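You operate a simulated robot arm through the tools that you are given. There is no shell and no other tool. Be economical: measure what you need, move in short steps, check, and stop when the job is done.

Carry out the task below with a simulated robot arm. There is one attempt and no reset: what you move stays moved.

Task
Put the flat brown board on the white notepad. Fetch the padded block and stand it on the top of the canvas board at the hall end. Fetch the beige paddle and set it on the chest board of the hall-end shelf. Take the blue brush and leave it on top of the beige plate. Any order will do. Set down upright: padded block, beige paddle.

It is judged by the outcome, as a careful person would: the job done as asked, and still so three seconds after it is handed in. It fails if anything else is knocked over, pushed out of place, dropped, spilled or broken.

Robot
A 7-joint arm with a fingered hand on a trunk, on a base that drives. Base frame: it is fixed to the floor where the robot stands at the start and does not move with it; the origin is under the middle of the robot, x ahead of it, y to its left, z up; the surface under the hand at the start is at about z = 750. Lengths are in mm, angles in degrees, forces in N, time in s.
With the tool pointing down near the work surface it reaches from about 200 to 640 mm from the robot's upright axis, wherever it stands. Its first joint turns from -115.0 to 115.0 degrees. Places, roughly: beige paddle [-1750, 6250, 1250]; beige plate (15x15x4 cm) [800, -1000, 800]; blue brush (5x5x12 cm) [4000, -1100, 500]; chest board of the hall-end shelf [-1800, 5800, 1500]; flat brown board (10x8x2 cm) [500, 100, 800]; notepad (15x20x2 cm) [700, 0, 800]; padded block (8x5x12 cm) [-900, 1300, 500]; top of the canvas board at the hall end [900, 400, 800]. Payload 3.1 kg.
The TCP is the grasp point between the finger pads, 22 mm short of the fingertips. In the tool frame z runs along the fingers and y along their closing line. Largest opening 112 mm; the body of the gripper starts 60 mm behind the TCP. The gripper is a hand of 3 fingers: y runs from the thumb to the fingers, the wrist lies at [0, 0, -218] in the tool frame, and closing takes about 1.5 s.
Orientation is told as [roll, pitch, yaw] about the base's x, y, z axes, in that order, counted from this pose: with the fingers straight down and closing along the base's y, the tool's x points along the base's -x, its y along +y and its z along -z.

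Tools
- The arm moves only by the tool arm_command. Its argument "rows" is a list that holds one entry, the list of rows, each a list of 6 numbers: the shift along the tool's x, y, z in mm, then the turn, a rotation vector about the tool's x, y, z in degrees. In form: [[[tx, ty, tz, rx, ry, rz], ...]]. A call has 1 to 20 rows; each row shifts and turns the commanded pose from where the row before left it, along the tool's axes as they then stand. "gripper" is the finger opening in mm, from 0 to 112, set as the call begins (left out, the last holds). Each row takes 0.2 s and may step no farther than 50 mm and 8.6 degrees from the row before; otherwise, or with a gripper value out of range, the whole call is refused. Where a pose cannot be reached the arm comes as near as it can. A force on the tool above 40 N (or 10 N above the force at the start of the call, whichever is more), or a blocked arm, ends the call early, and 0.2 s more pass. The fingers move at their own pace (about 108 mm/s each) and stop on an object; they squeeze with about 28 N. The grip force told is the motor's: it shows also when the fingers shut on nothing. Time passes only in rows, and 0.2 s behind the last, so rows that do not move let the fingers close. It gives the time, the measured TCP pose, the force on the tool (base axes), the opening and the grip force at its end, in the units of the frame above (readings bear some noise), with the torque about the TCP (base axes, N m) and any sound that the robot's microphone picked up.
- Cameras (640 x 400 px; columns grow to the right, rows downward): "scene" is now at [1.3, 126.3, 1550.5]; the picture's right is [-0.41, -0.91, 0.00], its down [-0.79, 0.36, -0.49] and it looks along [0.45, -0.20, -0.87] (base axes); focal length 288 px, centre (320, 200). "wrist" rides on the gripper at [66, 3, -80] in the tool frame; the picture's right is [-0.05, 1.00, 0.00], its down [-0.77, -0.04, -0.64] and it looks along [-0.64, -0.03, 0.77] (tool axes); focal length 275 px, centre (320, 200). There is no depth. A picture from a camera that has moved, and an enlarged one, comes with that camera's place and axes in the base frame and with its lens.
- capture(camera): a new picture of that camera. The clock stands still meanwhile.
- move_column(by): slides the trunk up (or, below 0, down) by that many mm; the arm and the scene camera ride with it, the base frame stays. It gives what a move gives, with no picture.
- drive_base(legs): drives the robot by 1 to 6 legs, each [ahead, left, turn to the left] in mm, mm and degrees, along the robot's own axes; the way and the turn of a leg run together, so that a leg with both is an arc; at most 1500 mm and 180 degrees a leg. The arm and the cameras ride along, it lands a little off, and it stops where it bumps. It gives what a move gives.
- finger_targets(finger1, finger2, thumb_bend): sets how far each is bent, from 0 (flat) to 1 (curled in); at 0.3 the hand is open as for a grip, at 0.7 the pads meet at the TCP. One left out holds its place. A second passes; each finger stops where it meets its share of the squeeze, and holds until it gets a number again. A gripper value or a shape takes the hand back. It gives what a move gives, with no picture; readings hold the bend of each and the force on the fingers (four entries, about 0 where the hand has none), thumb and palm.
- preshape(shape): the hand has 3 fingers and takes this shape, open, in about a second: jaw (thumb against the fingers, like two jaws); tri (thumb and two fingers); tip (a fingertip pinch); poke (one finger out to press); point (the index stretched); flat (the hand flat); cup (the hand cupped); fist (a fist). The gripper value then closes the fingers along that shape, each until it touches; the sizes above hold for jaw. It gives what a move gives, with no picture.
- head_to(pan, tilt): turns the head with the scene camera to pan (to the left, within 155 degrees either way) and tilt (down, from -29 to 69), counted from straight ahead of the robot. It gives what a move gives.
- enlarge(camera, box): a new picture of the part [left, top, right, bottom] of that camera's present view, enlarged. The clock stands still meanwhile.
- hand_in(): hands the job in; it is judged then, once.

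Go step by step. Nothing tells you exact positions but the pictures and the camera data: compare them with the known pose of the tool, close in by small moves and look again before you grip or let go. The budget is 165 turns and 120 pictures, counting those below and the enlarged ones. Unless the task says otherwise, let go and move clear before handing in, and close with one line.

The tools are called after "Emit:" as a command line: name --argument value ..., lists and objects as JSON in quotes. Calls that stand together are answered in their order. arm_command: Moves the arm, as the interface text tells. Its arguments: {"type":"object","properties":{"rows":{"type":"array","items":{"type":"array","items":{"type":"array","items":{"type":"number"}}}},"gripper":{"type":"number"}},"required":["rows"]} The other tools are called the same way: move_column (by) slides the trunk up or down; preshape (shape) gives the hand a shape; finger_targets (finger1, finger2, thumb_bend) moves the fingers one by one; drive_base (legs) drives the base; head_to (pan, tilt) turns the head that bears the scene camera; capture (camera) takes a picture; enlarge (camera, box) takes an enlarged picture of a part of a camera's view; hand_in () hands the job in.

At the start:

```text
time_s: 0.0
ee_pos: [381.2, -40.8, 972.7]
tcp_rot: [0.0, 0.0, 0.0]
force: [0.1, 0.2, -0.8]
moment: [0.01, -0.01, 0.02]
width: 112.0
gripper_force: 0.3
shape: jaw
bend: [0.3, 0.3, 0.3]
finger forces: [0.0, 0.0, 0.0, 0.0, 0.0, 0.0]
trunk travel left (down, up): [-700.0, 290.0]
robot x, y, heading: [2.9, -0.5, -0.1]
head pan, tilt: [-24.2, 60.5]
```

scene: 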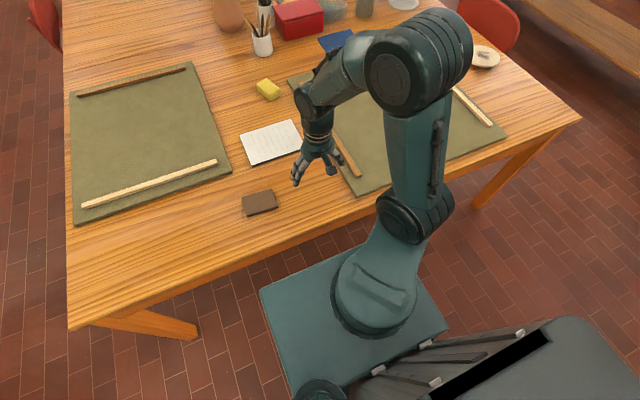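
wrist: 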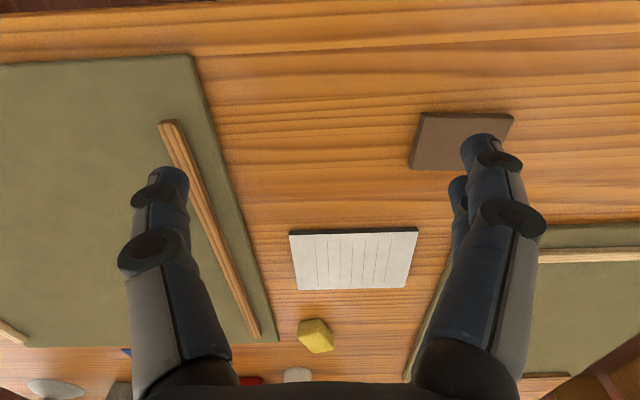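

I see the brown board at about [473,124] and the notepad near [690,8]. I'll look closer at both before gripping.

Emit:
enlarge --camera "scene" --box '[220, 100, 340, 230]'

Emit:
enlarge --camera "wrist" --box '[260, 90, 540, 300]'

```text
3.08 times, centred on (280, 165) of scene
camera zoom: at [1.3, 126.3, 1550.5], right [-0.41, -0.91, 0.0], down [-0.79, 0.36, -0.49], along [0.45, -0.2, -0.87], focal length 885 px, centre (443, 308)
```

zoom: 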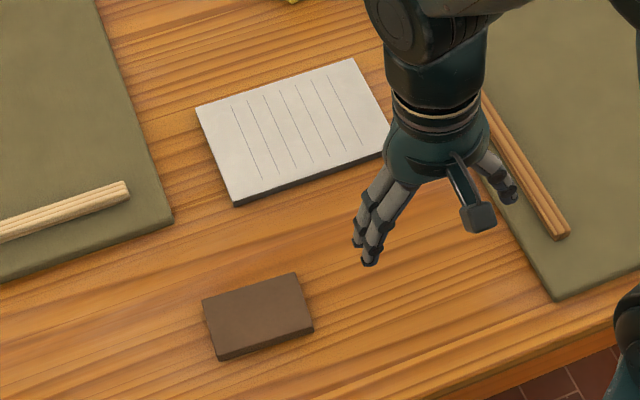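

```text
1.90 times, centred on (400, 195) of wrist
camera zoom: at [314.4, -35.9, 1053.8], right [0.05, 1.0, 0.0], down [0.77, -0.04, 0.64], along [0.64, -0.03, -0.77], focal length 524 px, centre (168, 210)
```

zoom: 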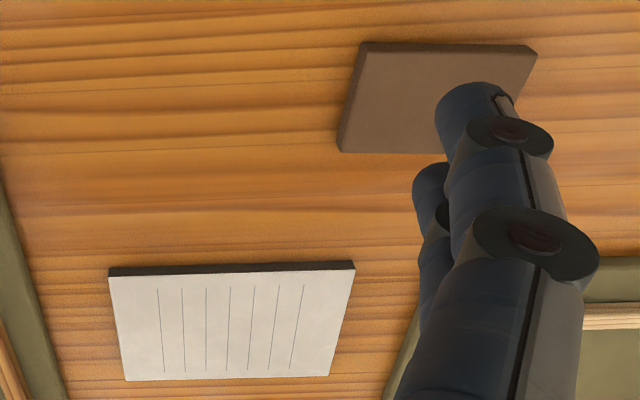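

The brown board is centred at about [477,120], with its short side along x and a yaw of about -4.5°. I'll move above it and turn the hand so it closes along x.

Emit:
arm_command --rows '[[[-24, 40, 15, 0, 0, 0], [-24, 40, 15, 0, 0, 0], [-24, 40, 15, 0, 0, 0], [-24, 41, 15, 0, 0, 0], [0, 0, 0, 0, 0, 8.6], [0, 0, 0, 0, 0, 8.6], [0, 0, 0, 0, 0, 8.6], [0, 0, 0, 0, 0, 8.6], [0, 0, 0, 0, 0, 8.6], [0, 0, 0, 0, 0, 8.6], [0, 0, 0, 0, 0, 8.6], [0, 0, 0, 0, 0, 8.6], [0, 0, 0, 0, 0, 8.6], [0, 0, 0, 0, 0, 8.6], [0, 0, 0, 0, 0, 8.0], [0, 0, 0, 0, 0, 0]]]' --gripper 112

Emit:
capture --camera "scene"

Emit:
capture --camera "wrist"

```text
time_s: 3.4
ee_pos: [477.9, 120.6, 912.3]
tcp_rot: [-0.1, 0.0, -94.2]
force: [-0.9, -0.9, 0.2]
moment: [0.03, -0.02, -0.01]
width: 111.9
gripper_force: 0.1
shape: jaw
bend: [0.3, 0.3, 0.3]
finger forces: [0.1, 0.0, 0.1, 0.0, 0.1, 0.1]
trunk travel left (down, up): [-700.0, 290.0]
robot x, y, heading: [-2.1, 1.2, -0.0]
head pan, tilt: [-24.2, 60.5]
```

```text
115 pictures are left
camera scene: at [1.3, 126.4, 1550.5], right [-0.41, -0.91, 0.0], down [-0.79, 0.36, -0.49], along [0.45, -0.2, -0.87], focal length 288 px, centre (320, 200)
```

scene: 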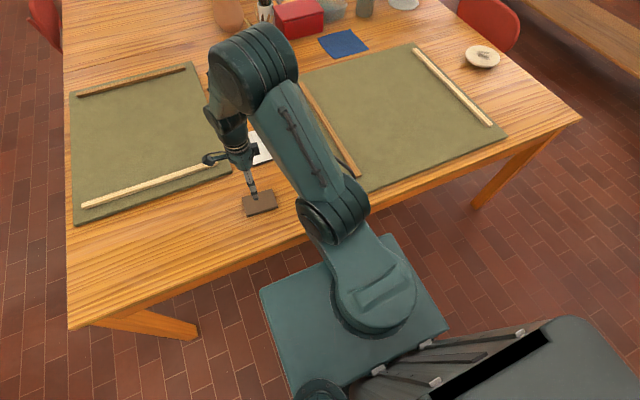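

```text
114 pictures are left
camera wrist: at [485.7, 186.8, 993.5], right [0.99, -0.12, 0.0], down [-0.09, -0.77, 0.64], along [-0.08, -0.63, -0.77], focal length 275 px, centre (320, 200)
```

wrist: 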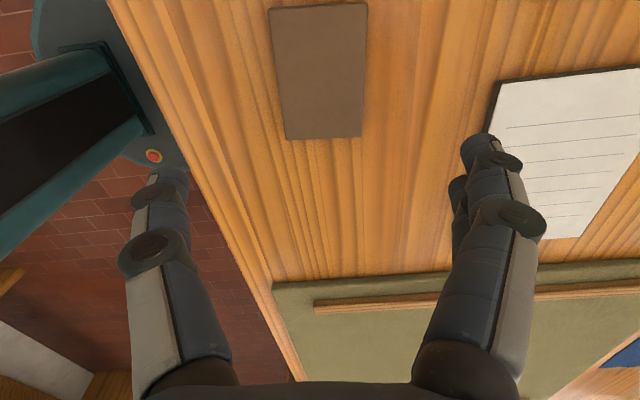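

The hand is centred over the board to within a few mm, so I'll descend to grip height.

Emit:
arm_command --rows '[[[2, 0, 45, 0, 0, 0], [0, 0, 45, 0, 0, 0], [0, 0, 30, 0, 0, 0], [0, 0, 15, 0, 0, 0], [0, 0, 0, 0, 0, 0]]]'

Emit:
capture --camera "wrist"

```text
time_s: 4.6
ee_pos: [477.2, 122.7, 776.2]
tcp_rot: [0.1, 0.0, -93.9]
force: [0.8, 0.4, 0.5]
moment: [0.01, -0.01, -0.02]
width: 111.8
gripper_force: 0.1
shape: jaw
bend: [0.3, 0.3, 0.3]
finger forces: [0.1, 0.0, 0.0, 0.0, 0.0, 0.1]
trunk travel left (down, up): [-700.0, 290.0]
robot x, y, heading: [-2.1, -4.7, 0.0]
head pan, tilt: [-24.2, 60.5]
```

```text
113 pictures are left
camera wrist: at [484.2, 189.7, 856.7], right [0.99, -0.12, 0.0], down [-0.09, -0.77, 0.64], along [-0.07, -0.63, -0.77], focal length 275 px, centre (320, 200)
```

wrist: 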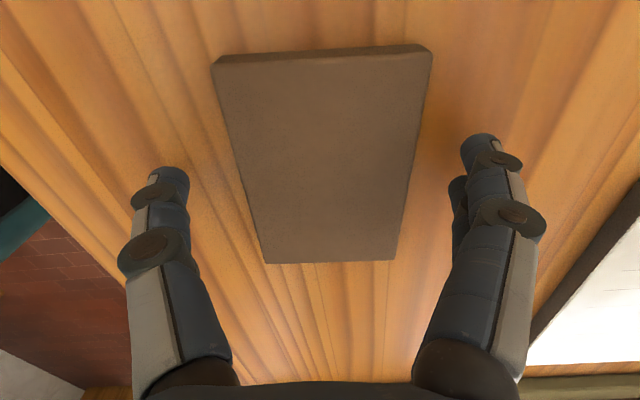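

The board lies between the fingers, so I'll close on it.

Emit:
arm_command --rows '[[[0, 0, 0, 0, 0, 0], [0, 0, 0, 0, 0, 0], [0, 0, 0, 0, 0, 0], [0, 0, 0, 0, 0, 0], [0, 0, 0, 0, 0, 0], [0, 0, 0, 0, 0, 0], [0, 0, 0, 0, 0, 0], [0, 0, 0, 0, 0, 0]]]' --gripper 0

Emit:
arm_command --rows '[[[0, 0, -40, 0, 0, 0], [0, 0, -40, 0, 0, 0], [0, 0, 0, 0, 0, 0]]]'

Emit:
capture --camera "wrist"

Emit:
head_to --pan 0 --tilt 69

Emit:
capture --camera "scene"

```text
time_s: 6.4
ee_pos: [475.8, 122.9, 776.7]
tcp_rot: [0.0, 0.0, -94.1]
force: [-0.1, 0.4, 0.7]
moment: [-0.01, -0.02, -0.01]
width: 64.7
gripper_force: 28.4
shape: jaw
bend: [0.72, 0.72, 0.71]
finger forces: [12.6, 12.5, 0.0, 0.0, 25.1, 0.0]
trunk travel left (down, up): [-700.0, 290.0]
robot x, y, heading: [1.1, -1.4, 0.2]
head pan, tilt: [-24.2, 60.5]
```

```text
time_s: 7.2
ee_pos: [478.3, 124.3, 860.8]
tcp_rot: [-0.2, -0.1, -94.0]
force: [-0.2, -0.6, -0.4]
moment: [-0.01, 0.0, 0.0]
width: 64.7
gripper_force: 28.1
shape: jaw
bend: [0.72, 0.72, 0.71]
finger forces: [12.6, 12.6, 0.1, 0.1, 25.2, 0.1]
trunk travel left (down, up): [-700.0, 290.0]
robot x, y, heading: [0.4, -2.1, -0.2]
head pan, tilt: [-24.2, 60.5]
```

```text
112 pictures are left
camera wrist: at [486.7, 191.5, 941.6], right [0.99, -0.12, 0.0], down [-0.09, -0.77, 0.64], along [-0.07, -0.63, -0.77], focal length 275 px, centre (320, 200)
```

wrist: 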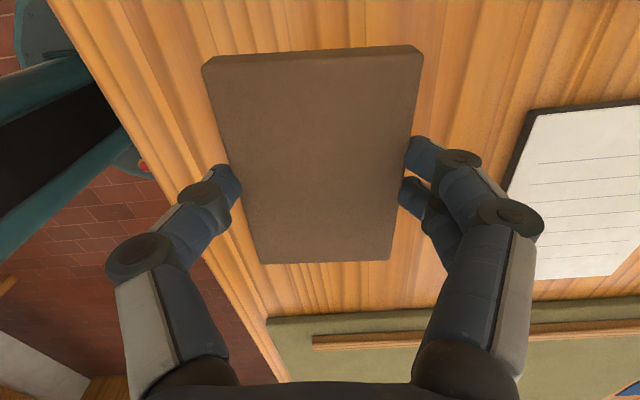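

```text
time_s: 8.1
ee_pos: [479.8, 123.8, 861.6]
tcp_rot: [0.0, 0.1, -94.0]
force: [0.1, -0.2, -0.4]
moment: [0.0, 0.0, -0.02]
width: 64.5
gripper_force: 28.0
shape: jaw
bend: [0.72, 0.72, 0.71]
finger forces: [12.7, 12.6, 0.1, 0.1, 25.2, 0.0]
trunk travel left (down, up): [-700.0, 290.0]
robot x, y, heading: [2.9, 0.1, 0.4]
head pan, tilt: [0.0, 68.8]
```

```text
111 pictures are left
camera scene: at [-2.9, 153.5, 1541.6], right [0.0, -1.0, 0.0], down [-0.93, 0.0, -0.36], along [0.36, 0.0, -0.93], focal length 288 px, centre (320, 200)
```

scene: 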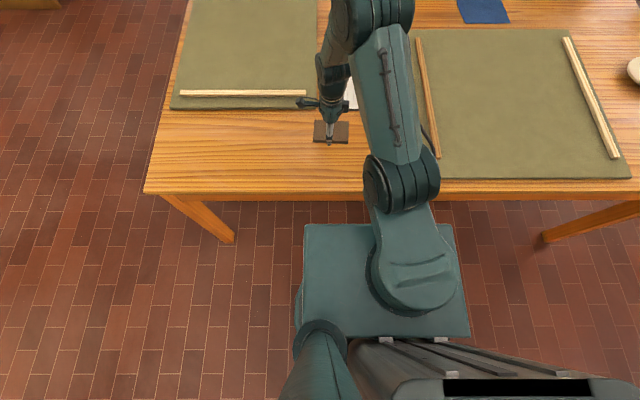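

The grip is good. I'll carry the board over the notepad at height and see whether the arm reaches that far.

Emit:
arm_command --rows '[[[-21, 43, 0, 0, 0, 0], [-21, 43, 0, 0, 0, 0], [-21, 43, 0, 0, 0, 0], [-21, 43, 0, 0, 0, 0], [-21, 42, 0, 0, 0, -4], [0, 0, 0, 0, 0, 0], [0, 0, 0, 0, 0, 0]]]'

Emit:
capture --camera "wrist"

```text
time_s: 9.7
ee_pos: [664.3, 7.8, 863.3]
tcp_rot: [0.0, 0.0, -90.1]
force: [-0.4, -0.3, -1.1]
moment: [-0.02, -0.01, 0.01]
width: 64.2
gripper_force: 28.6
shape: jaw
bend: [0.72, 0.72, 0.71]
finger forces: [12.6, 12.6, 0.0, 0.0, 25.2, 0.0]
out of reach, approached as far as the arm can: row 5
trunk travel left (down, up): [-700.0, 290.0]
robot x, y, heading: [-0.6, -0.4, 0.0]
head pan, tilt: [0.0, 68.8]
```

```text
110 pictures are left
camera wrist: at [668.4, 74.4, 944.2], right [1.0, -0.05, 0.0], down [-0.04, -0.77, 0.64], along [-0.03, -0.64, -0.77], focal length 275 px, centre (320, 200)
```

wrist: 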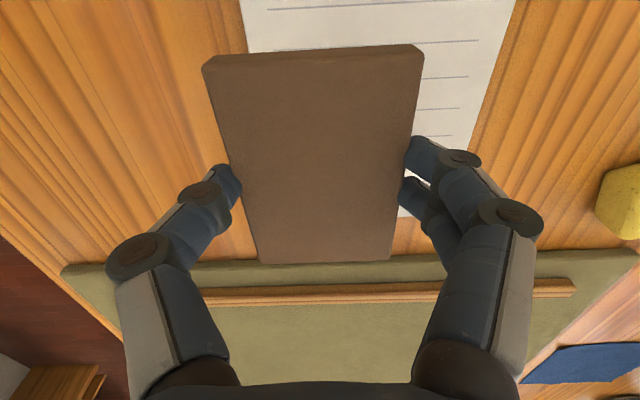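

The arm is at its limit at x=664, and the notepad centre is near [692,4]. I'll drive the base 40 mm forward.

Emit:
drive_base --legs '[[40, 0, 0]]'

Emit:
arm_command --rows '[[[0, 0, 20, 0, 0, 0], [0, 0, 10, 0, 0, 0], [0, 0, 0, 0, 0, 0]]]'

Emit:
capture --camera "wrist"

```text
time_s: 10.6
ee_pos: [707.1, 7.5, 862.5]
tcp_rot: [-0.1, 0.0, -90.0]
force: [0.2, -0.1, -0.1]
moment: [0.02, -0.02, -0.03]
width: 64.2
gripper_force: 28.5
shape: jaw
bend: [0.72, 0.72, 0.71]
finger forces: [12.7, 12.6, 0.1, 0.0, 25.2, 0.1]
trunk travel left (down, up): [-700.0, 290.0]
robot x, y, heading: [46.3, 2.7, -0.0]
head pan, tilt: [0.0, 68.8]
```

```text
time_s: 11.4
ee_pos: [700.5, 7.4, 833.9]
tcp_rot: [0.0, -0.1, -89.9]
force: [0.6, -0.3, -0.2]
moment: [0.03, 0.03, -0.02]
width: 64.3
gripper_force: 27.8
shape: jaw
bend: [0.72, 0.72, 0.71]
finger forces: [12.5, 12.5, 0.0, 0.1, 25.2, 0.1]
out of reach, approached as far as the arm can: row 2
trunk travel left (down, up): [-700.0, 290.0]
robot x, y, heading: [34.8, 3.4, 0.1]
head pan, tilt: [0.0, 68.8]
```

```text
109 pictures are left
camera wrist: at [703.2, 75.4, 914.7], right [1.0, -0.05, 0.0], down [-0.04, -0.77, 0.64], along [-0.03, -0.64, -0.77], focal length 275 px, centre (320, 200)
```

wrist: 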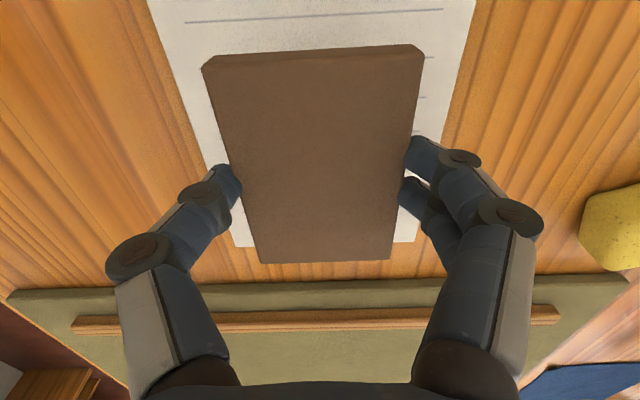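

The board is over the pad. I'll lower it toward contact at about z=797.

Emit:
arm_command --rows '[[[0, -10, 15, 0, 0, 0], [0, 0, 14, 0, 0, 0], [0, 0, 4, 0, 0, 0], [0, 0, 2, 0, 0, 0], [0, 0, 2, 0, 0, 0], [0, 0, 0, 0, 0, 0]]]'

Emit:
capture --camera "wrist"

```text
time_s: 12.8
ee_pos: [691.6, 7.8, 796.9]
tcp_rot: [0.0, -0.1, -90.0]
force: [-0.1, 0.2, -0.3]
moment: [-0.01, 0.02, 0.01]
width: 64.1
gripper_force: 28.1
shape: jaw
bend: [0.72, 0.72, 0.71]
finger forces: [12.5, 12.5, 0.0, 0.1, 25.0, 0.0]
trunk travel left (down, up): [-700.0, 290.0]
robot x, y, heading: [40.4, -2.3, 0.0]
head pan, tilt: [0.0, 68.8]
```

```text
108 pictures are left
camera wrist: at [693.6, 75.1, 877.5], right [1.0, -0.05, 0.0], down [-0.04, -0.77, 0.64], along [-0.03, -0.64, -0.77], focal length 275 px, centre (320, 200)
```

wrist: 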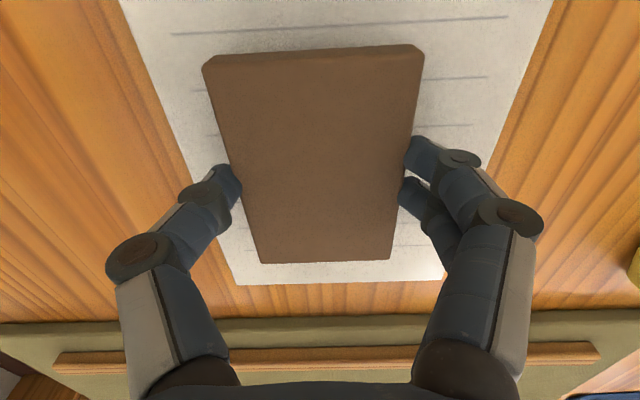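

There's no contact yet, so I'll go down in 2 mm steps.

Emit:
arm_command --rows '[[[0, 0, 2, 0, 0, 0], [0, 0, 2, 0, 0, 0], [0, 0, 2, 0, 0, 0], [0, 0, 0, 0, 0, 0]]]'

```text
time_s: 13.8
ee_pos: [691.0, 7.0, 792.0]
tcp_rot: [0.0, 0.0, -90.0]
force: [-0.1, -0.3, -0.1]
moment: [0.03, -0.02, -0.01]
width: 64.1
gripper_force: 28.3
shape: jaw
bend: [0.72, 0.72, 0.71]
finger forces: [12.4, 12.5, 0.0, 0.0, 25.0, 0.1]
trunk travel left (down, up): [-700.0, 290.0]
robot x, y, heading: [38.0, 1.5, 0.1]
head pan, tilt: [0.0, 68.8]
```

Emit:
arm_command --rows '[[[0, 0, 2, 0, 0, 0], [0, 0, 2, 0, 0, 0], [0, 0, 0, 0, 0, 0]]]'

Emit:
enlarge --camera "wrist" --box '[180, 100, 460, 300]'

```text
time_s: 14.6
ee_pos: [692.1, 7.1, 786.6]
tcp_rot: [0.0, 0.1, -90.0]
force: [0.2, 0.4, 2.0]
moment: [-0.01, 0.02, 0.0]
width: 64.5
gripper_force: 28.2
shape: jaw
bend: [0.72, 0.72, 0.71]
finger forces: [12.7, 12.7, 0.1, 0.1, 25.2, 0.1]
trunk travel left (down, up): [-700.0, 290.0]
robot x, y, heading: [41.5, 2.1, -0.1]
head pan, tilt: [0.0, 68.8]
```

```text
2.00 times, centred on (320, 200) of wrist
camera zoom: at [694.2, 75.3, 868.5], right [1.0, -0.05, 0.0], down [-0.04, -0.77, 0.64], along [-0.03, -0.64, -0.77], focal length 551 px, centre (320, 200)
```

zoom: 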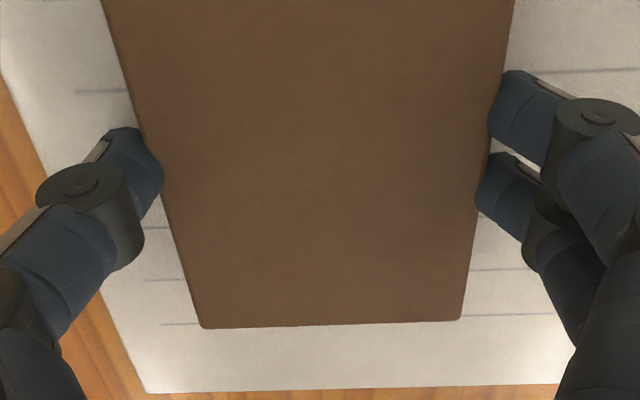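

Contact is made at 2 N. I'll open and rise.

Emit:
arm_command --rows '[[[0, 0, 0, 0, 0, 0], [0, 0, 0, 0, 0, 0], [0, 0, 0, 0, 0, 0], [0, 0, 0, 0, 0, 0], [0, 0, -20, 0, 0, 0], [0, 0, -50, 0, 0, 0], [0, 0, -50, 0, 0, 0], [0, 0, 0, 0, 0, 0]]]' --gripper 100

Emit:
capture --camera "wrist"

Emit:
head_to --pan -60 --tilt 25

Emit:
capture --camera "scene"

Emit:
head_to --pan 100 --tilt 20

Emit:
capture --camera "scene"

```text
time_s: 16.4
ee_pos: [692.4, 7.4, 910.2]
tcp_rot: [-0.1, 0.0, -90.1]
force: [0.6, 0.0, -0.2]
moment: [0.01, 0.02, -0.01]
width: 99.9
gripper_force: 0.0
shape: jaw
bend: [0.49, 0.49, 0.45]
finger forces: [0.0, 0.0, 0.0, 0.0, 0.0, 0.0]
trunk travel left (down, up): [-700.0, 290.0]
robot x, y, heading: [40.7, 2.6, 0.2]
head pan, tilt: [0.0, 68.8]
```

```text
106 pictures are left
camera wrist: at [695.1, 74.6, 991.6], right [1.0, -0.05, 0.0], down [-0.04, -0.77, 0.64], along [-0.03, -0.64, -0.77], focal length 275 px, centre (320, 200)
```

wrist: 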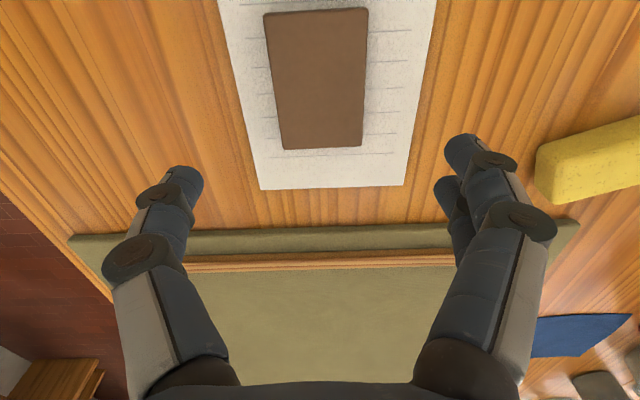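

```text
time_s: 17.7
ee_pos: [691.6, 7.3, 911.0]
tcp_rot: [0.1, 0.0, -90.0]
force: [-0.7, 0.8, -0.5]
moment: [0.0, 0.0, 0.0]
width: 99.9
gripper_force: 0.1
shape: jaw
bend: [0.49, 0.49, 0.45]
finger forces: [0.0, 0.0, 0.0, 0.0, 0.1, 0.0]
trunk travel left (down, up): [-700.0, 290.0]
robot x, y, heading: [42.0, -0.7, -0.2]
head pan, tilt: [-60.0, 25.0]
```

```text
105 pictures are left
camera scene: at [27.5, 73.8, 1601.0], right [-0.87, -0.5, 0.0], down [-0.21, 0.37, -0.91], along [0.45, -0.78, -0.42], focal length 288 px, centre (320, 200)
```

scene: 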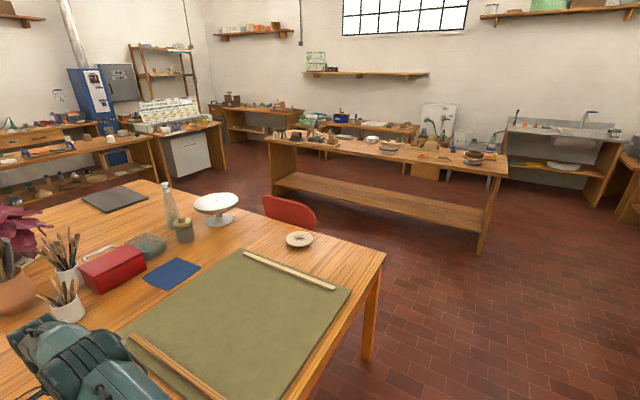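

```text
time_s: 20.1
ee_pos: [691.8, 7.3, 911.5]
tcp_rot: [0.0, 0.1, -90.0]
force: [0.7, -0.3, -0.5]
moment: [0.0, 0.0, 0.04]
width: 99.9
gripper_force: 0.2
shape: jaw
bend: [0.49, 0.49, 0.45]
finger forces: [0.0, 0.0, 0.0, 0.0, 0.1, 0.1]
trunk travel left (down, up): [-700.0, 290.0]
robot x, y, heading: [41.3, 0.1, -0.3]
head pan, tilt: [100.0, 20.0]
```

```text
104 pictures are left
camera scene: at [-34.8, 245.2, 1609.2], right [0.98, 0.17, 0.0], down [0.06, -0.34, -0.94], along [-0.16, 0.93, -0.34], focal length 288 px, centre (320, 200)
```

scene: 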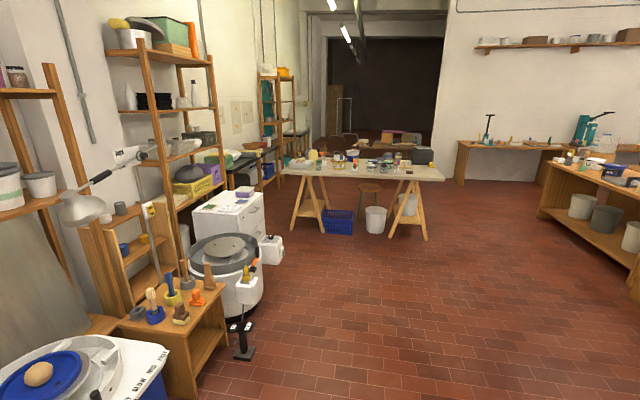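

The brown board lies on the notepad. Next is the padded block, on the low stool to the left, so I'll zoom in there.

Emit:
enlarge --camera "scene" --box '[100, 230, 260, 350]'

Emit:
enlarge --camera "scene" --box '[230, 50, 330, 190]'

```text
3.33 times, centred on (180, 290) of scene
camera zoom: at [-34.8, 245.2, 1609.2], right [0.98, 0.17, 0.0], down [0.06, -0.34, -0.94], along [-0.16, 0.93, -0.34], focal length 959 px, centre (787, -100)
```

zoom: 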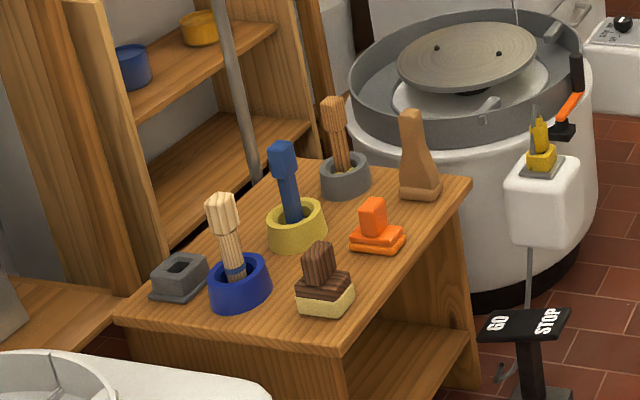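

```text
2.86 times, centred on (280, 120) of scene
camera zoom: at [-34.8, 245.2, 1609.2], right [0.98, 0.17, 0.0], down [0.06, -0.34, -0.94], along [-0.16, 0.93, -0.34], focal length 822 px, centre (434, 429)
```

zoom: 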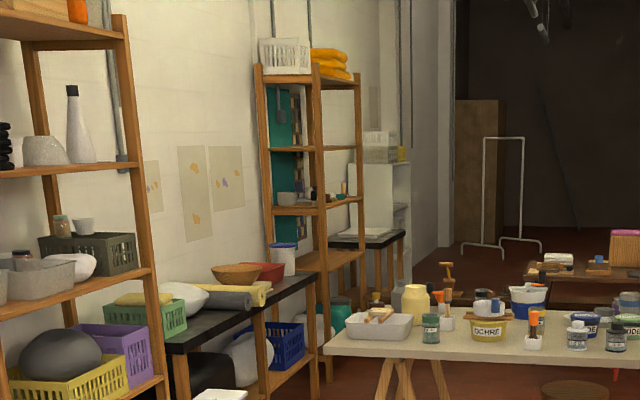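

The padded block looks like the dark brown block with a cream base, near [-955,1316] on the low stool. I'll retract the arm, check behind, and then drive there.

Emit:
arm_command --rows '[[[0, -40, -20, 0, 0, 0], [0, -40, -20, 0, 0, 0], [0, -40, -20, 0, 0, 0], [0, -40, -20, 0, 0, 0], [0, -40, 0, 0, 0, 0], [0, -40, 0, 0, 0, 0], [0, -40, 0, 0, 0, 0], [0, -20, 0, 0, 0, 0], [0, 0, 0, 0, 0, 0]]]'

Emit:
head_to --pan 150 --tilt 35

Emit:
capture --camera "scene"

```text
time_s: 22.1
ee_pos: [400.6, 5.1, 989.3]
tcp_rot: [0.1, -0.1, -90.1]
force: [0.8, 0.0, -0.7]
moment: [-0.04, -0.02, 0.0]
width: 99.7
gripper_force: 0.1
shape: jaw
bend: [0.49, 0.49, 0.45]
finger forces: [0.0, 0.1, 0.0, 0.0, 0.0, 0.0]
out of reach, approached as far as the arm can: row 7
trunk travel left (down, up): [-700.0, 290.0]
robot x, y, heading: [42.0, 0.1, -0.3]
head pan, tilt: [100.0, 20.0]
```

```text
time_s: 23.3
ee_pos: [400.1, 4.5, 989.7]
tcp_rot: [0.0, 0.0, -89.9]
force: [0.1, 0.1, -0.2]
moment: [-0.03, 0.01, -0.04]
width: 100.1
gripper_force: 0.1
shape: jaw
bend: [0.49, 0.49, 0.45]
finger forces: [0.0, 0.0, 0.1, 0.1, 0.0, 0.0]
trunk travel left (down, up): [-700.0, 290.0]
robot x, y, heading: [38.0, 1.7, 0.0]
head pan, tilt: [150.0, 35.0]
```

```text
101 pictures are left
camera scene: at [-95.1, 197.5, 1585.3], right [0.5, 0.87, 0.0], down [0.5, -0.29, -0.82], along [-0.71, 0.41, -0.57], focal length 288 px, centre (320, 200)
```

scene: 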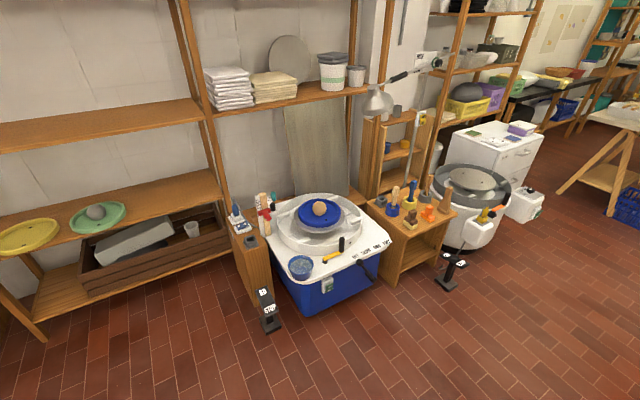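

The floor around me is clear. I'll drive to about [-300,1316] facing -x.

Emit:
drive_base --legs '[[-240, 0, 0], [0, 0, 90], [1310, 0, 0], [0, 0, 90], [120, 0, 0]]'

Emit:
head_to --pan 0 --tilt 50

Emit:
capture --camera "scene"

```text
time_s: 39.7
ee_pos: [-652.5, 1268.6, 989.3]
tcp_rot: [0.0, 0.0, 92.4]
force: [-0.2, 0.4, -0.4]
moment: [0.04, -0.01, 0.0]
width: 99.9
gripper_force: 0.1
shape: jaw
bend: [0.49, 0.49, 0.45]
finger forces: [0.0, 0.1, 0.1, 0.1, 0.0, 0.0]
trunk travel left (down, up): [-700.0, 290.0]
robot x, y, heading: [-291.0, 1291.9, -177.6]
head pan, tilt: [150.0, 35.0]
```

```text
time_s: 42.1
ee_pos: [-651.4, 1268.9, 990.3]
tcp_rot: [0.0, 0.0, 92.3]
force: [0.2, -0.5, -0.6]
moment: [-0.04, 0.02, 0.01]
width: 99.9
gripper_force: 0.0
shape: jaw
bend: [0.49, 0.49, 0.45]
finger forces: [0.0, 0.0, 0.0, 0.1, 0.0, 0.1]
trunk travel left (down, up): [-700.0, 290.0]
robot x, y, heading: [-290.9, 1287.3, -177.6]
head pan, tilt: [0.0, 50.0]
```

```text
100 pictures are left
camera scene: at [-302.2, 1134.8, 1563.6], right [-0.04, 1.0, 0.0], down [0.77, 0.03, -0.64], along [-0.64, -0.03, -0.77], focal length 288 px, centre (320, 200)
```

scene: 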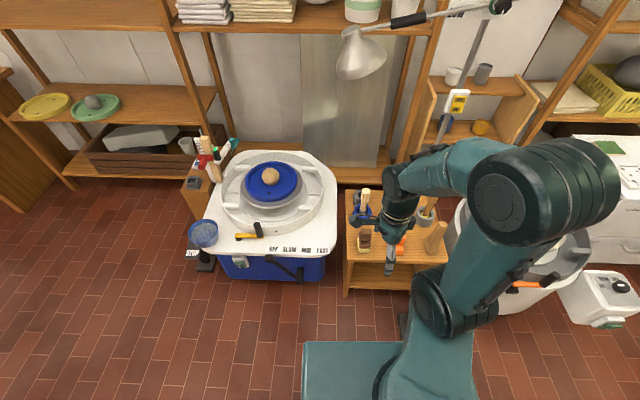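

I'm in front of the stool. I'll lower the trunk by 200, drive 130 closer, and look through the wrist camera.

Emit:
move_column --by -200

Emit:
drive_base --legs '[[130, 0, 0]]'

Emit:
capture --camera "wrist"

Emit:
capture --camera "scene"

```text
time_s: 44.2
ee_pos: [-652.6, 1269.0, 788.3]
tcp_rot: [0.0, -0.1, 92.3]
force: [0.0, 0.6, 0.4]
moment: [-0.03, 0.0, -0.03]
width: 100.1
gripper_force: 0.0
shape: jaw
bend: [0.49, 0.49, 0.45]
finger forces: [0.1, 0.1, 0.0, 0.0, 0.0, 0.0]
trunk travel left (down, up): [-500.0, 490.0]
robot x, y, heading: [-291.4, 1286.7, -177.5]
head pan, tilt: [0.0, 50.0]
```

```text
time_s: 45.5
ee_pos: [-784.4, 1261.9, 789.4]
tcp_rot: [0.0, 0.0, 92.4]
force: [0.1, 0.7, -0.3]
moment: [-0.03, -0.03, -0.02]
width: 99.9
gripper_force: 0.1
shape: jaw
bend: [0.49, 0.49, 0.45]
finger forces: [0.0, 0.1, 0.1, 0.0, 0.0, 0.0]
trunk travel left (down, up): [-500.0, 490.0]
robot x, y, heading: [-423.4, 1282.2, -177.7]
head pan, tilt: [0.0, 50.0]
```

```text
99 pictures are left
camera wrist: at [-784.8, 1196.9, 869.6], right [-1.0, 0.0, 0.0], down [0.0, 0.77, 0.64], along [0.0, 0.64, -0.77], focal length 275 px, centre (320, 200)
```

wrist: 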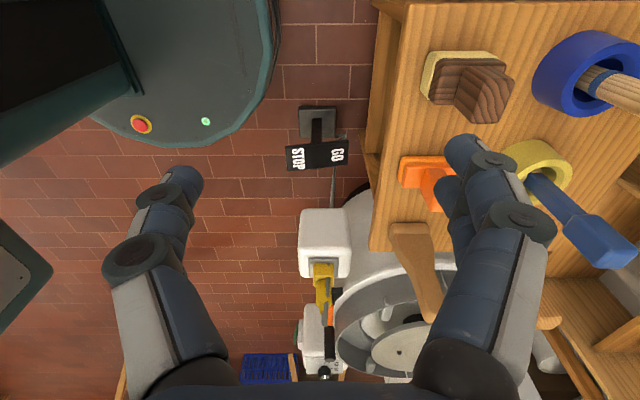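

```text
98 pictures are left
camera scene: at [-434.5, 1129.2, 1363.6], right [-0.04, 1.0, 0.0], down [0.77, 0.03, -0.64], along [-0.64, -0.03, -0.77], focal length 288 px, centre (320, 200)
```

scene: 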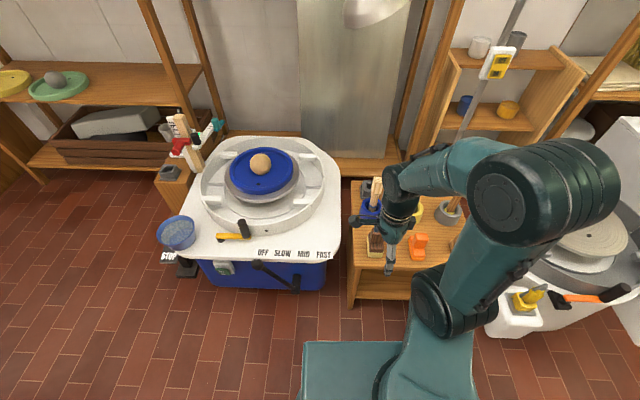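

The padded block shows clearly in the wrist view. I'll zoom in for measurements.

Emit:
enlarge --camera "wrist" --box '[380, 20, 540, 140]'

Emit:
enlarge --camera "scene" --box '[330, 170, 490, 320]'

```text
3.33 times, centred on (460, 80) of wrist
camera zoom: at [-784.8, 1196.9, 869.6], right [-1.0, 0.0, 0.0], down [0.0, 0.77, 0.64], along [0.0, 0.64, -0.77], focal length 918 px, centre (-147, 600)
```

zoom: 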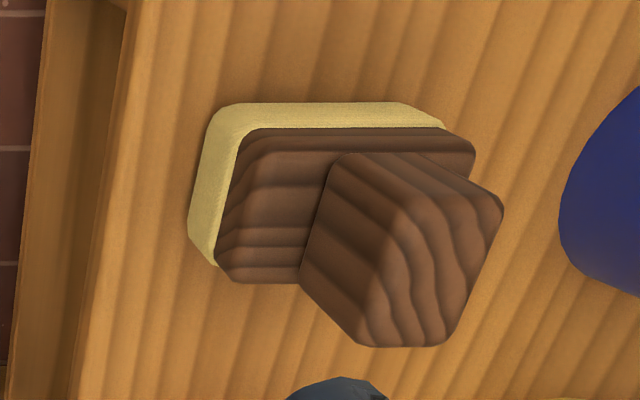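

```text
2.67 times, centred on (410, 245) of scene
camera zoom: at [-434.5, 1129.2, 1363.6], right [-0.04, 1.0, 0.0], down [0.77, 0.03, -0.64], along [-0.64, -0.03, -0.77], focal length 767 px, centre (80, 80)
```

zoom: 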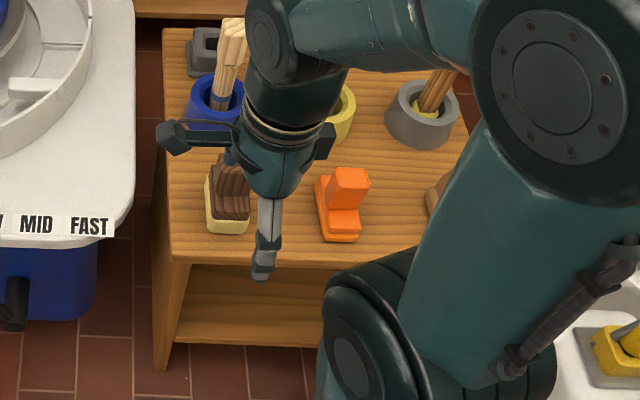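

The block centre is about [-955,1296], its base 80 mm along x, with a handle of about 30×43 mm topping out near z=608. I'll move above it with a narrower opening.

Emit:
arm_command --rows '[[[0, 0, 0, 0, 0, 2.4], [-8, 42, 0, 0, 0, 0], [-8, 42, 0, 0, 0, 0], [-8, 42, 0, 0, 0, 0], [-8, 42, 0, 0, 0, 0], [0, 0, 40, 0, 0, 0], [0, 0, 40, 0, 0, 0], [0, 0, 0, 0, 0, 0]]]' --gripper 75

Emit:
capture --camera "wrist"

Emit:
enlarge --camera "scene" --box '[330, 150, 490, 300]'

```text
time_s: 47.3
ee_pos: [-951.6, 1294.3, 711.5]
tcp_rot: [0.0, 0.0, 90.1]
force: [0.9, -0.3, -0.1]
moment: [0.0, -0.02, 0.03]
width: 75.2
gripper_force: 0.0
shape: jaw
bend: [0.69, 0.69, 0.66]
finger forces: [0.1, 0.1, 0.0, 0.0, 0.0, 0.0]
trunk travel left (down, up): [-500.0, 490.0]
robot x, y, heading: [-426.3, 1280.1, -177.6]
head pan, tilt: [0.0, 50.0]
```

```text
95 pictures are left
camera wrist: at [-955.0, 1229.3, 791.3], right [-1.0, 0.05, 0.0], down [0.04, 0.77, 0.64], along [0.03, 0.64, -0.77], focal length 275 px, centre (320, 200)
```

wrist: 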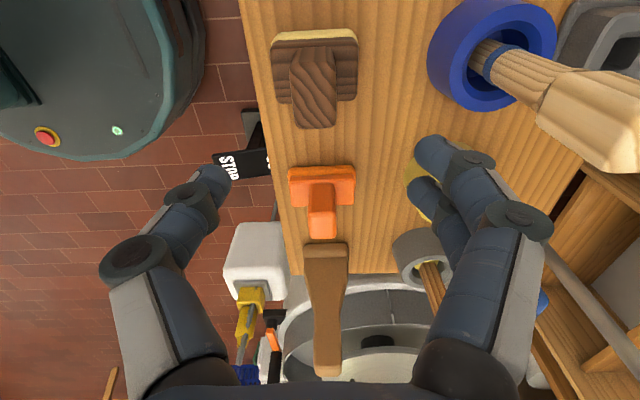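

```text
2.67 times, centred on (410, 225) of scene
camera zoom: at [-433.2, 1129.2, 1363.6], right [-0.04, 1.0, 0.0], down [0.77, 0.03, -0.64], along [-0.64, -0.03, -0.77], focal length 767 px, centre (80, 133)
```

zoom: 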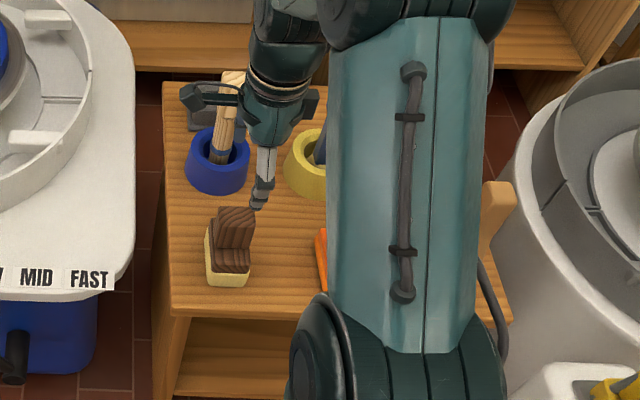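

The handle sits centred at about [-948,1291]. I'll descend to z≈582 to straddle it.

Emit:
arm_command --rows '[[[2, -3, 40, 0, 0, 0], [0, 0, 40, 0, 0, 0], [0, 0, 30, 0, 0, 0], [0, 0, 19, 0, 0, 0], [0, 0, 0, 0, 0, 0]]]'

Emit:
capture --camera "wrist"

Emit:
enlarge --camera "scene" --box '[330, 150, 490, 300]'

```text
time_s: 48.5
ee_pos: [-949.7, 1292.6, 578.4]
tcp_rot: [0.1, 0.0, 90.2]
force: [-0.1, -0.4, -0.2]
moment: [0.0, -0.03, -0.01]
width: 75.3
gripper_force: 0.1
shape: jaw
bend: [0.69, 0.69, 0.66]
finger forces: [0.1, 0.0, 0.0, 0.0, 0.0, 0.1]
trunk travel left (down, up): [-500.0, 490.0]
robot x, y, heading: [-422.9, 1282.1, -178.0]
head pan, tilt: [0.0, 50.0]
```

```text
93 pictures are left
camera wrist: at [-952.9, 1227.2, 659.4], right [-1.0, 0.05, 0.0], down [0.04, 0.77, 0.64], along [0.03, 0.64, -0.77], focal length 275 px, centre (320, 200)
```

wrist: 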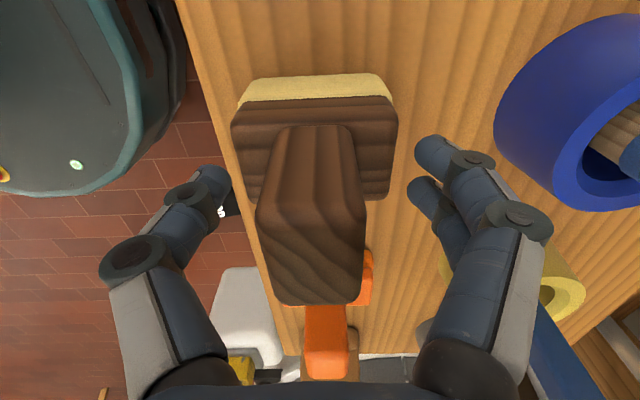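

```text
2.67 times, centred on (410, 225) of scene
camera zoom: at [-433.4, 1129.2, 1363.6], right [-0.04, 1.0, 0.0], down [0.77, 0.03, -0.64], along [-0.64, -0.03, -0.77], focal length 767 px, centre (80, 133)
```

zoom: 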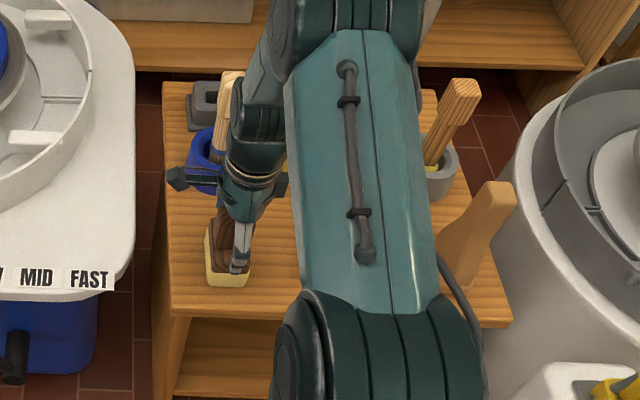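

The handle is between the fingers. I'll shift 5 mm toward +y to centre, then close and lift.

Emit:
arm_command --rows '[[[-5, 0, 0, 0, 0, 0], [0, 0, 0, 0, 0, 0], [0, 0, 0, 0, 0, 0], [0, 0, 0, 0, 0, 0], [0, 0, 0, 0, 0, 0], [0, 0, 0, 0, 0, 0], [0, 0, 0, 0, 0, 0], [0, 0, 0, 0, 0, 0]]]' --gripper 0

Emit:
capture --camera "wrist"

```text
time_s: 50.3
ee_pos: [-948.4, 1297.3, 579.2]
tcp_rot: [0.1, 0.0, 90.0]
force: [0.4, 0.3, 1.0]
moment: [-0.01, 0.1, 0.05]
width: 50.7
gripper_force: 28.3
shape: jaw
bend: [0.73, 0.73, 0.7]
finger forces: [12.3, 12.4, 0.0, 0.1, 23.6, 0.0]
trunk travel left (down, up): [-500.0, 490.0]
robot x, y, heading: [-423.9, 1281.4, -177.4]
head pan, tilt: [0.0, 50.0]
```

```text
91 pictures are left
camera wrist: at [-952.5, 1231.9, 660.0], right [-1.0, 0.05, 0.0], down [0.04, 0.77, 0.64], along [0.03, 0.64, -0.77], focal length 275 px, centre (320, 200)
```

wrist: 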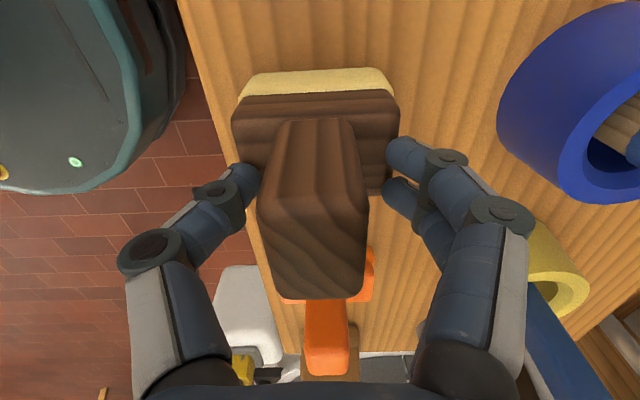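

The fingers report contact. I'll zoom to see what they hold.

Emit:
enlarge --camera "wrist" --box '[200, 60, 480, 260]'

Emit:
enlarge --camera "scene" --box '[360, 200, 440, 270]'

```text
2.00 times, centred on (340, 160) of wrist
camera zoom: at [-952.5, 1231.9, 660.0], right [-1.0, 0.05, 0.0], down [0.04, 0.77, 0.64], along [0.03, 0.64, -0.77], focal length 551 px, centre (280, 280)
```

zoom: 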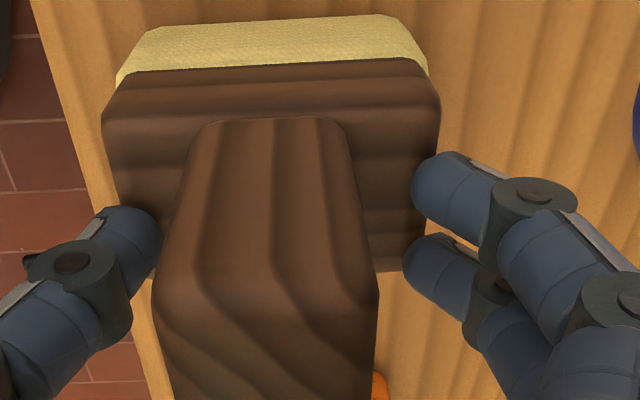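

```text
5.71 times, centred on (400, 235) of scene
camera zoom: at [-433.3, 1129.1, 1363.6], right [-0.04, 1.0, 0.0], down [0.77, 0.03, -0.64], along [-0.64, -0.03, -0.77], focal length 1644 px, centre (-137, 0)
```

zoom: 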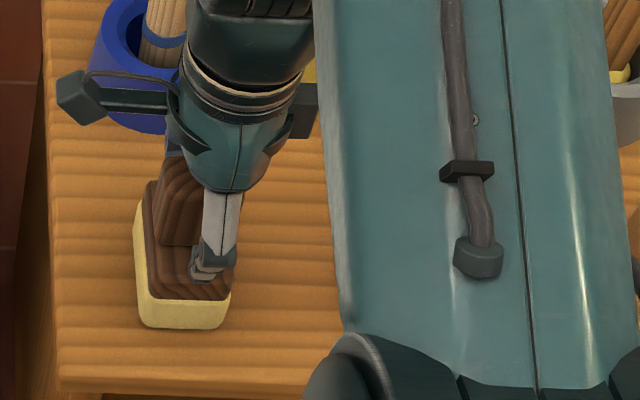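

The grip width (51 mm) is wider than the 30 mm handle, so closing along x seems to seat on sloped sides. The block is 43–50 mm along y with steep sides, so I'll release, rise, and turn the hand 90°.

Emit:
arm_command --rows '[[[0, 0, 0, 0, 0, 0], [0, 0, 0, 0, 0, 0], [0, 0, -40, 0, 0, 0], [0, 0, -40, 0, 0, 0], [0, 0, -40, 0, 0, 0], [0, 0, 0, 0, 0, -8.2], [0, 0, 0, 0, 0, -8.2], [0, 0, 0, 0, 0, -8.2], [0, 0, 0, 0, 0, -8.2], [0, 0, 0, 0, 0, -8.2], [0, 0, 0, 0, 0, -8.2], [0, 0, 0, 0, 0, -8.2], [0, 0, 0, 0, 0, -8.2], [0, 0, 0, 0, 0, -8.2], [0, 0, 0, 0, 0, -8.2], [0, 0, 0, 0, 0, -8], [0, 0, 0, 0, 0, 0]]]' --gripper 80

Emit:
capture --camera "wrist"

Emit:
enlarge --camera "scene" --box '[330, 150, 490, 300]'

```text
time_s: 53.9
ee_pos: [-950.0, 1296.2, 701.3]
tcp_rot: [-0.1, 0.0, -179.8]
force: [-0.3, -2.0, 1.0]
moment: [-0.01, 0.02, -0.02]
width: 79.7
gripper_force: 0.0
shape: jaw
bend: [0.66, 0.66, 0.63]
finger forces: [0.0, 0.0, 0.0, 0.0, 0.1, 0.0]
trunk travel left (down, up): [-500.0, 490.0]
robot x, y, heading: [-423.2, 1280.6, -177.6]
head pan, tilt: [0.0, 50.0]
```

```text
88 pictures are left
camera wrist: at [-883.5, 1295.4, 781.0], right [-0.04, -1.0, 0.0], down [-0.77, 0.03, 0.64], along [-0.64, 0.03, -0.77], focal length 275 px, centre (320, 200)
```

wrist: 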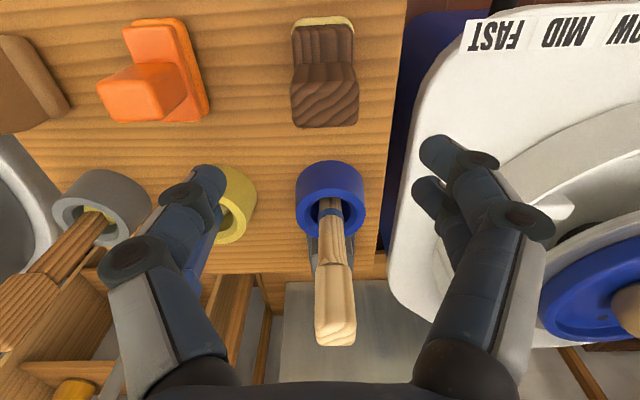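

```text
2.67 times, centred on (410, 225) of scene
camera zoom: at [-433.4, 1129.2, 1363.6], right [-0.04, 1.0, 0.0], down [0.77, 0.03, -0.64], along [-0.64, -0.03, -0.77], focal length 767 px, centre (80, 133)
```

zoom: 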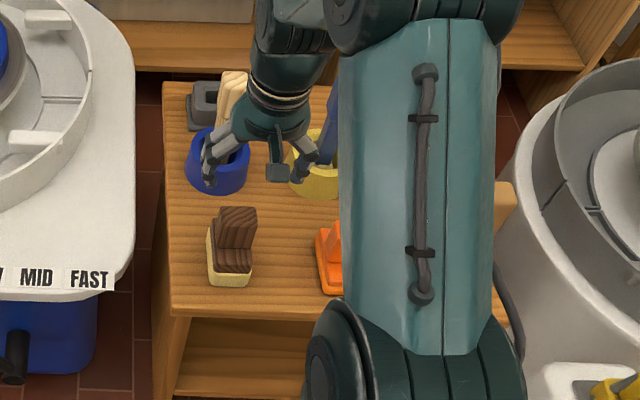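

The hand is centred over the block, closing along y. I'll descend.

Emit:
arm_command --rows '[[[0, 0, 40, 0, 0, 0], [0, 0, 40, 0, 0, 0], [0, 0, 30, 0, 0, 0], [0, 0, 18, 0, 0, 0], [0, 0, 0, 0, 0, 0]]]'

Emit:
capture --camera "wrist"

Emit:
enlarge --camera "scene" --box '[330, 170, 450, 270]'

```text
time_s: 55.1
ee_pos: [-949.5, 1298.1, 572.5]
tcp_rot: [0.0, 0.1, -179.9]
force: [0.2, 0.0, -0.1]
moment: [0.01, -0.03, 0.0]
width: 79.8
gripper_force: 0.0
shape: jaw
bend: [0.66, 0.66, 0.63]
finger forces: [0.0, 0.0, 0.1, 0.1, 0.1, 0.0]
trunk travel left (down, up): [-500.0, 490.0]
robot x, y, heading: [-427.1, 1282.0, -177.3]
head pan, tilt: [0.0, 50.0]
```

```text
86 pictures are left
camera wrist: at [-883.7, 1296.1, 653.9], right [-0.05, -1.0, 0.0], down [-0.77, 0.03, 0.64], along [-0.64, 0.03, -0.77], focal length 275 px, centre (320, 200)
```

wrist: 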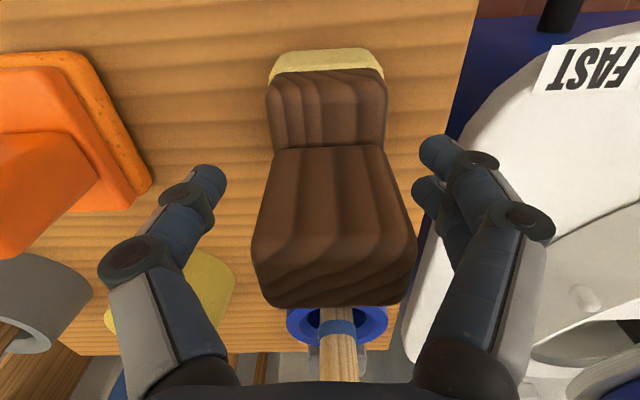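

```text
4.00 times, centred on (390, 220) of scene
camera zoom: at [-433.4, 1129.2, 1363.6], right [-0.04, 1.0, 0.0], down [0.77, 0.03, -0.64], along [-0.64, -0.03, -0.77], focal length 1151 px, centre (40, 120)
```

zoom: 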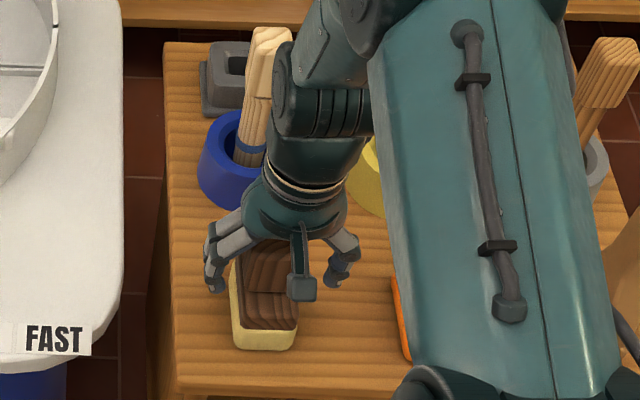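

Well straddled. I'll close and lift.

Emit:
arm_command --rows '[[[0, 0, 0, 0, 0, 0], [0, 0, 0, 0, 0, 0], [0, 0, 0, 0, 0, 0], [0, 0, 0, 0, 0, 0], [0, 0, 0, 0, 0, 0], [0, 0, 0, 0, 0, 0], [0, 0, 0, 0, 0, 0]]]' --gripper 0

Emit:
arm_command --rows '[[[0, 0, -10, 0, 0, 0], [0, 0, -20, 0, 0, 0], [0, 0, 0, 0, 0, 0]]]'

Emit:
capture --camera "wrist"

```text
time_s: 56.7
ee_pos: [-948.5, 1298.6, 573.2]
tcp_rot: [0.0, 0.0, -179.8]
force: [-0.7, 0.3, 3.6]
moment: [0.1, 0.02, 0.01]
width: 39.2
gripper_force: 28.3
shape: jaw
bend: [0.73, 0.73, 0.7]
finger forces: [12.3, 12.4, 0.0, 0.1, 25.1, 0.1]
trunk travel left (down, up): [-500.0, 490.0]
robot x, y, heading: [-421.7, 1282.4, -177.6]
head pan, tilt: [0.0, 50.0]
```

```text
time_s: 57.5
ee_pos: [-949.4, 1296.4, 602.1]
tcp_rot: [0.0, -0.1, -179.8]
force: [-0.7, -0.4, -1.4]
moment: [-0.02, -0.04, -0.02]
width: 39.0
gripper_force: 27.8
shape: jaw
bend: [0.73, 0.73, 0.7]
finger forces: [11.5, 11.6, 0.0, 0.0, 23.3, 0.0]
trunk travel left (down, up): [-500.0, 490.0]
robot x, y, heading: [-422.5, 1279.8, -177.4]
head pan, tilt: [0.0, 50.0]
```

```text
84 pictures are left
camera wrist: at [-882.2, 1295.2, 682.5], right [-0.05, -1.0, 0.0], down [-0.77, 0.03, 0.64], along [-0.63, 0.03, -0.77], focal length 275 px, centre (320, 200)
```

wrist: 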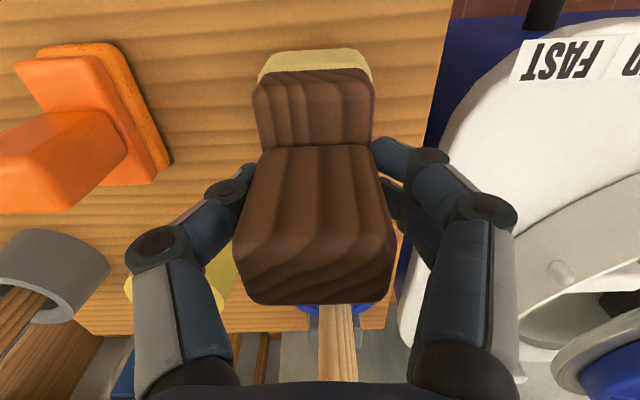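

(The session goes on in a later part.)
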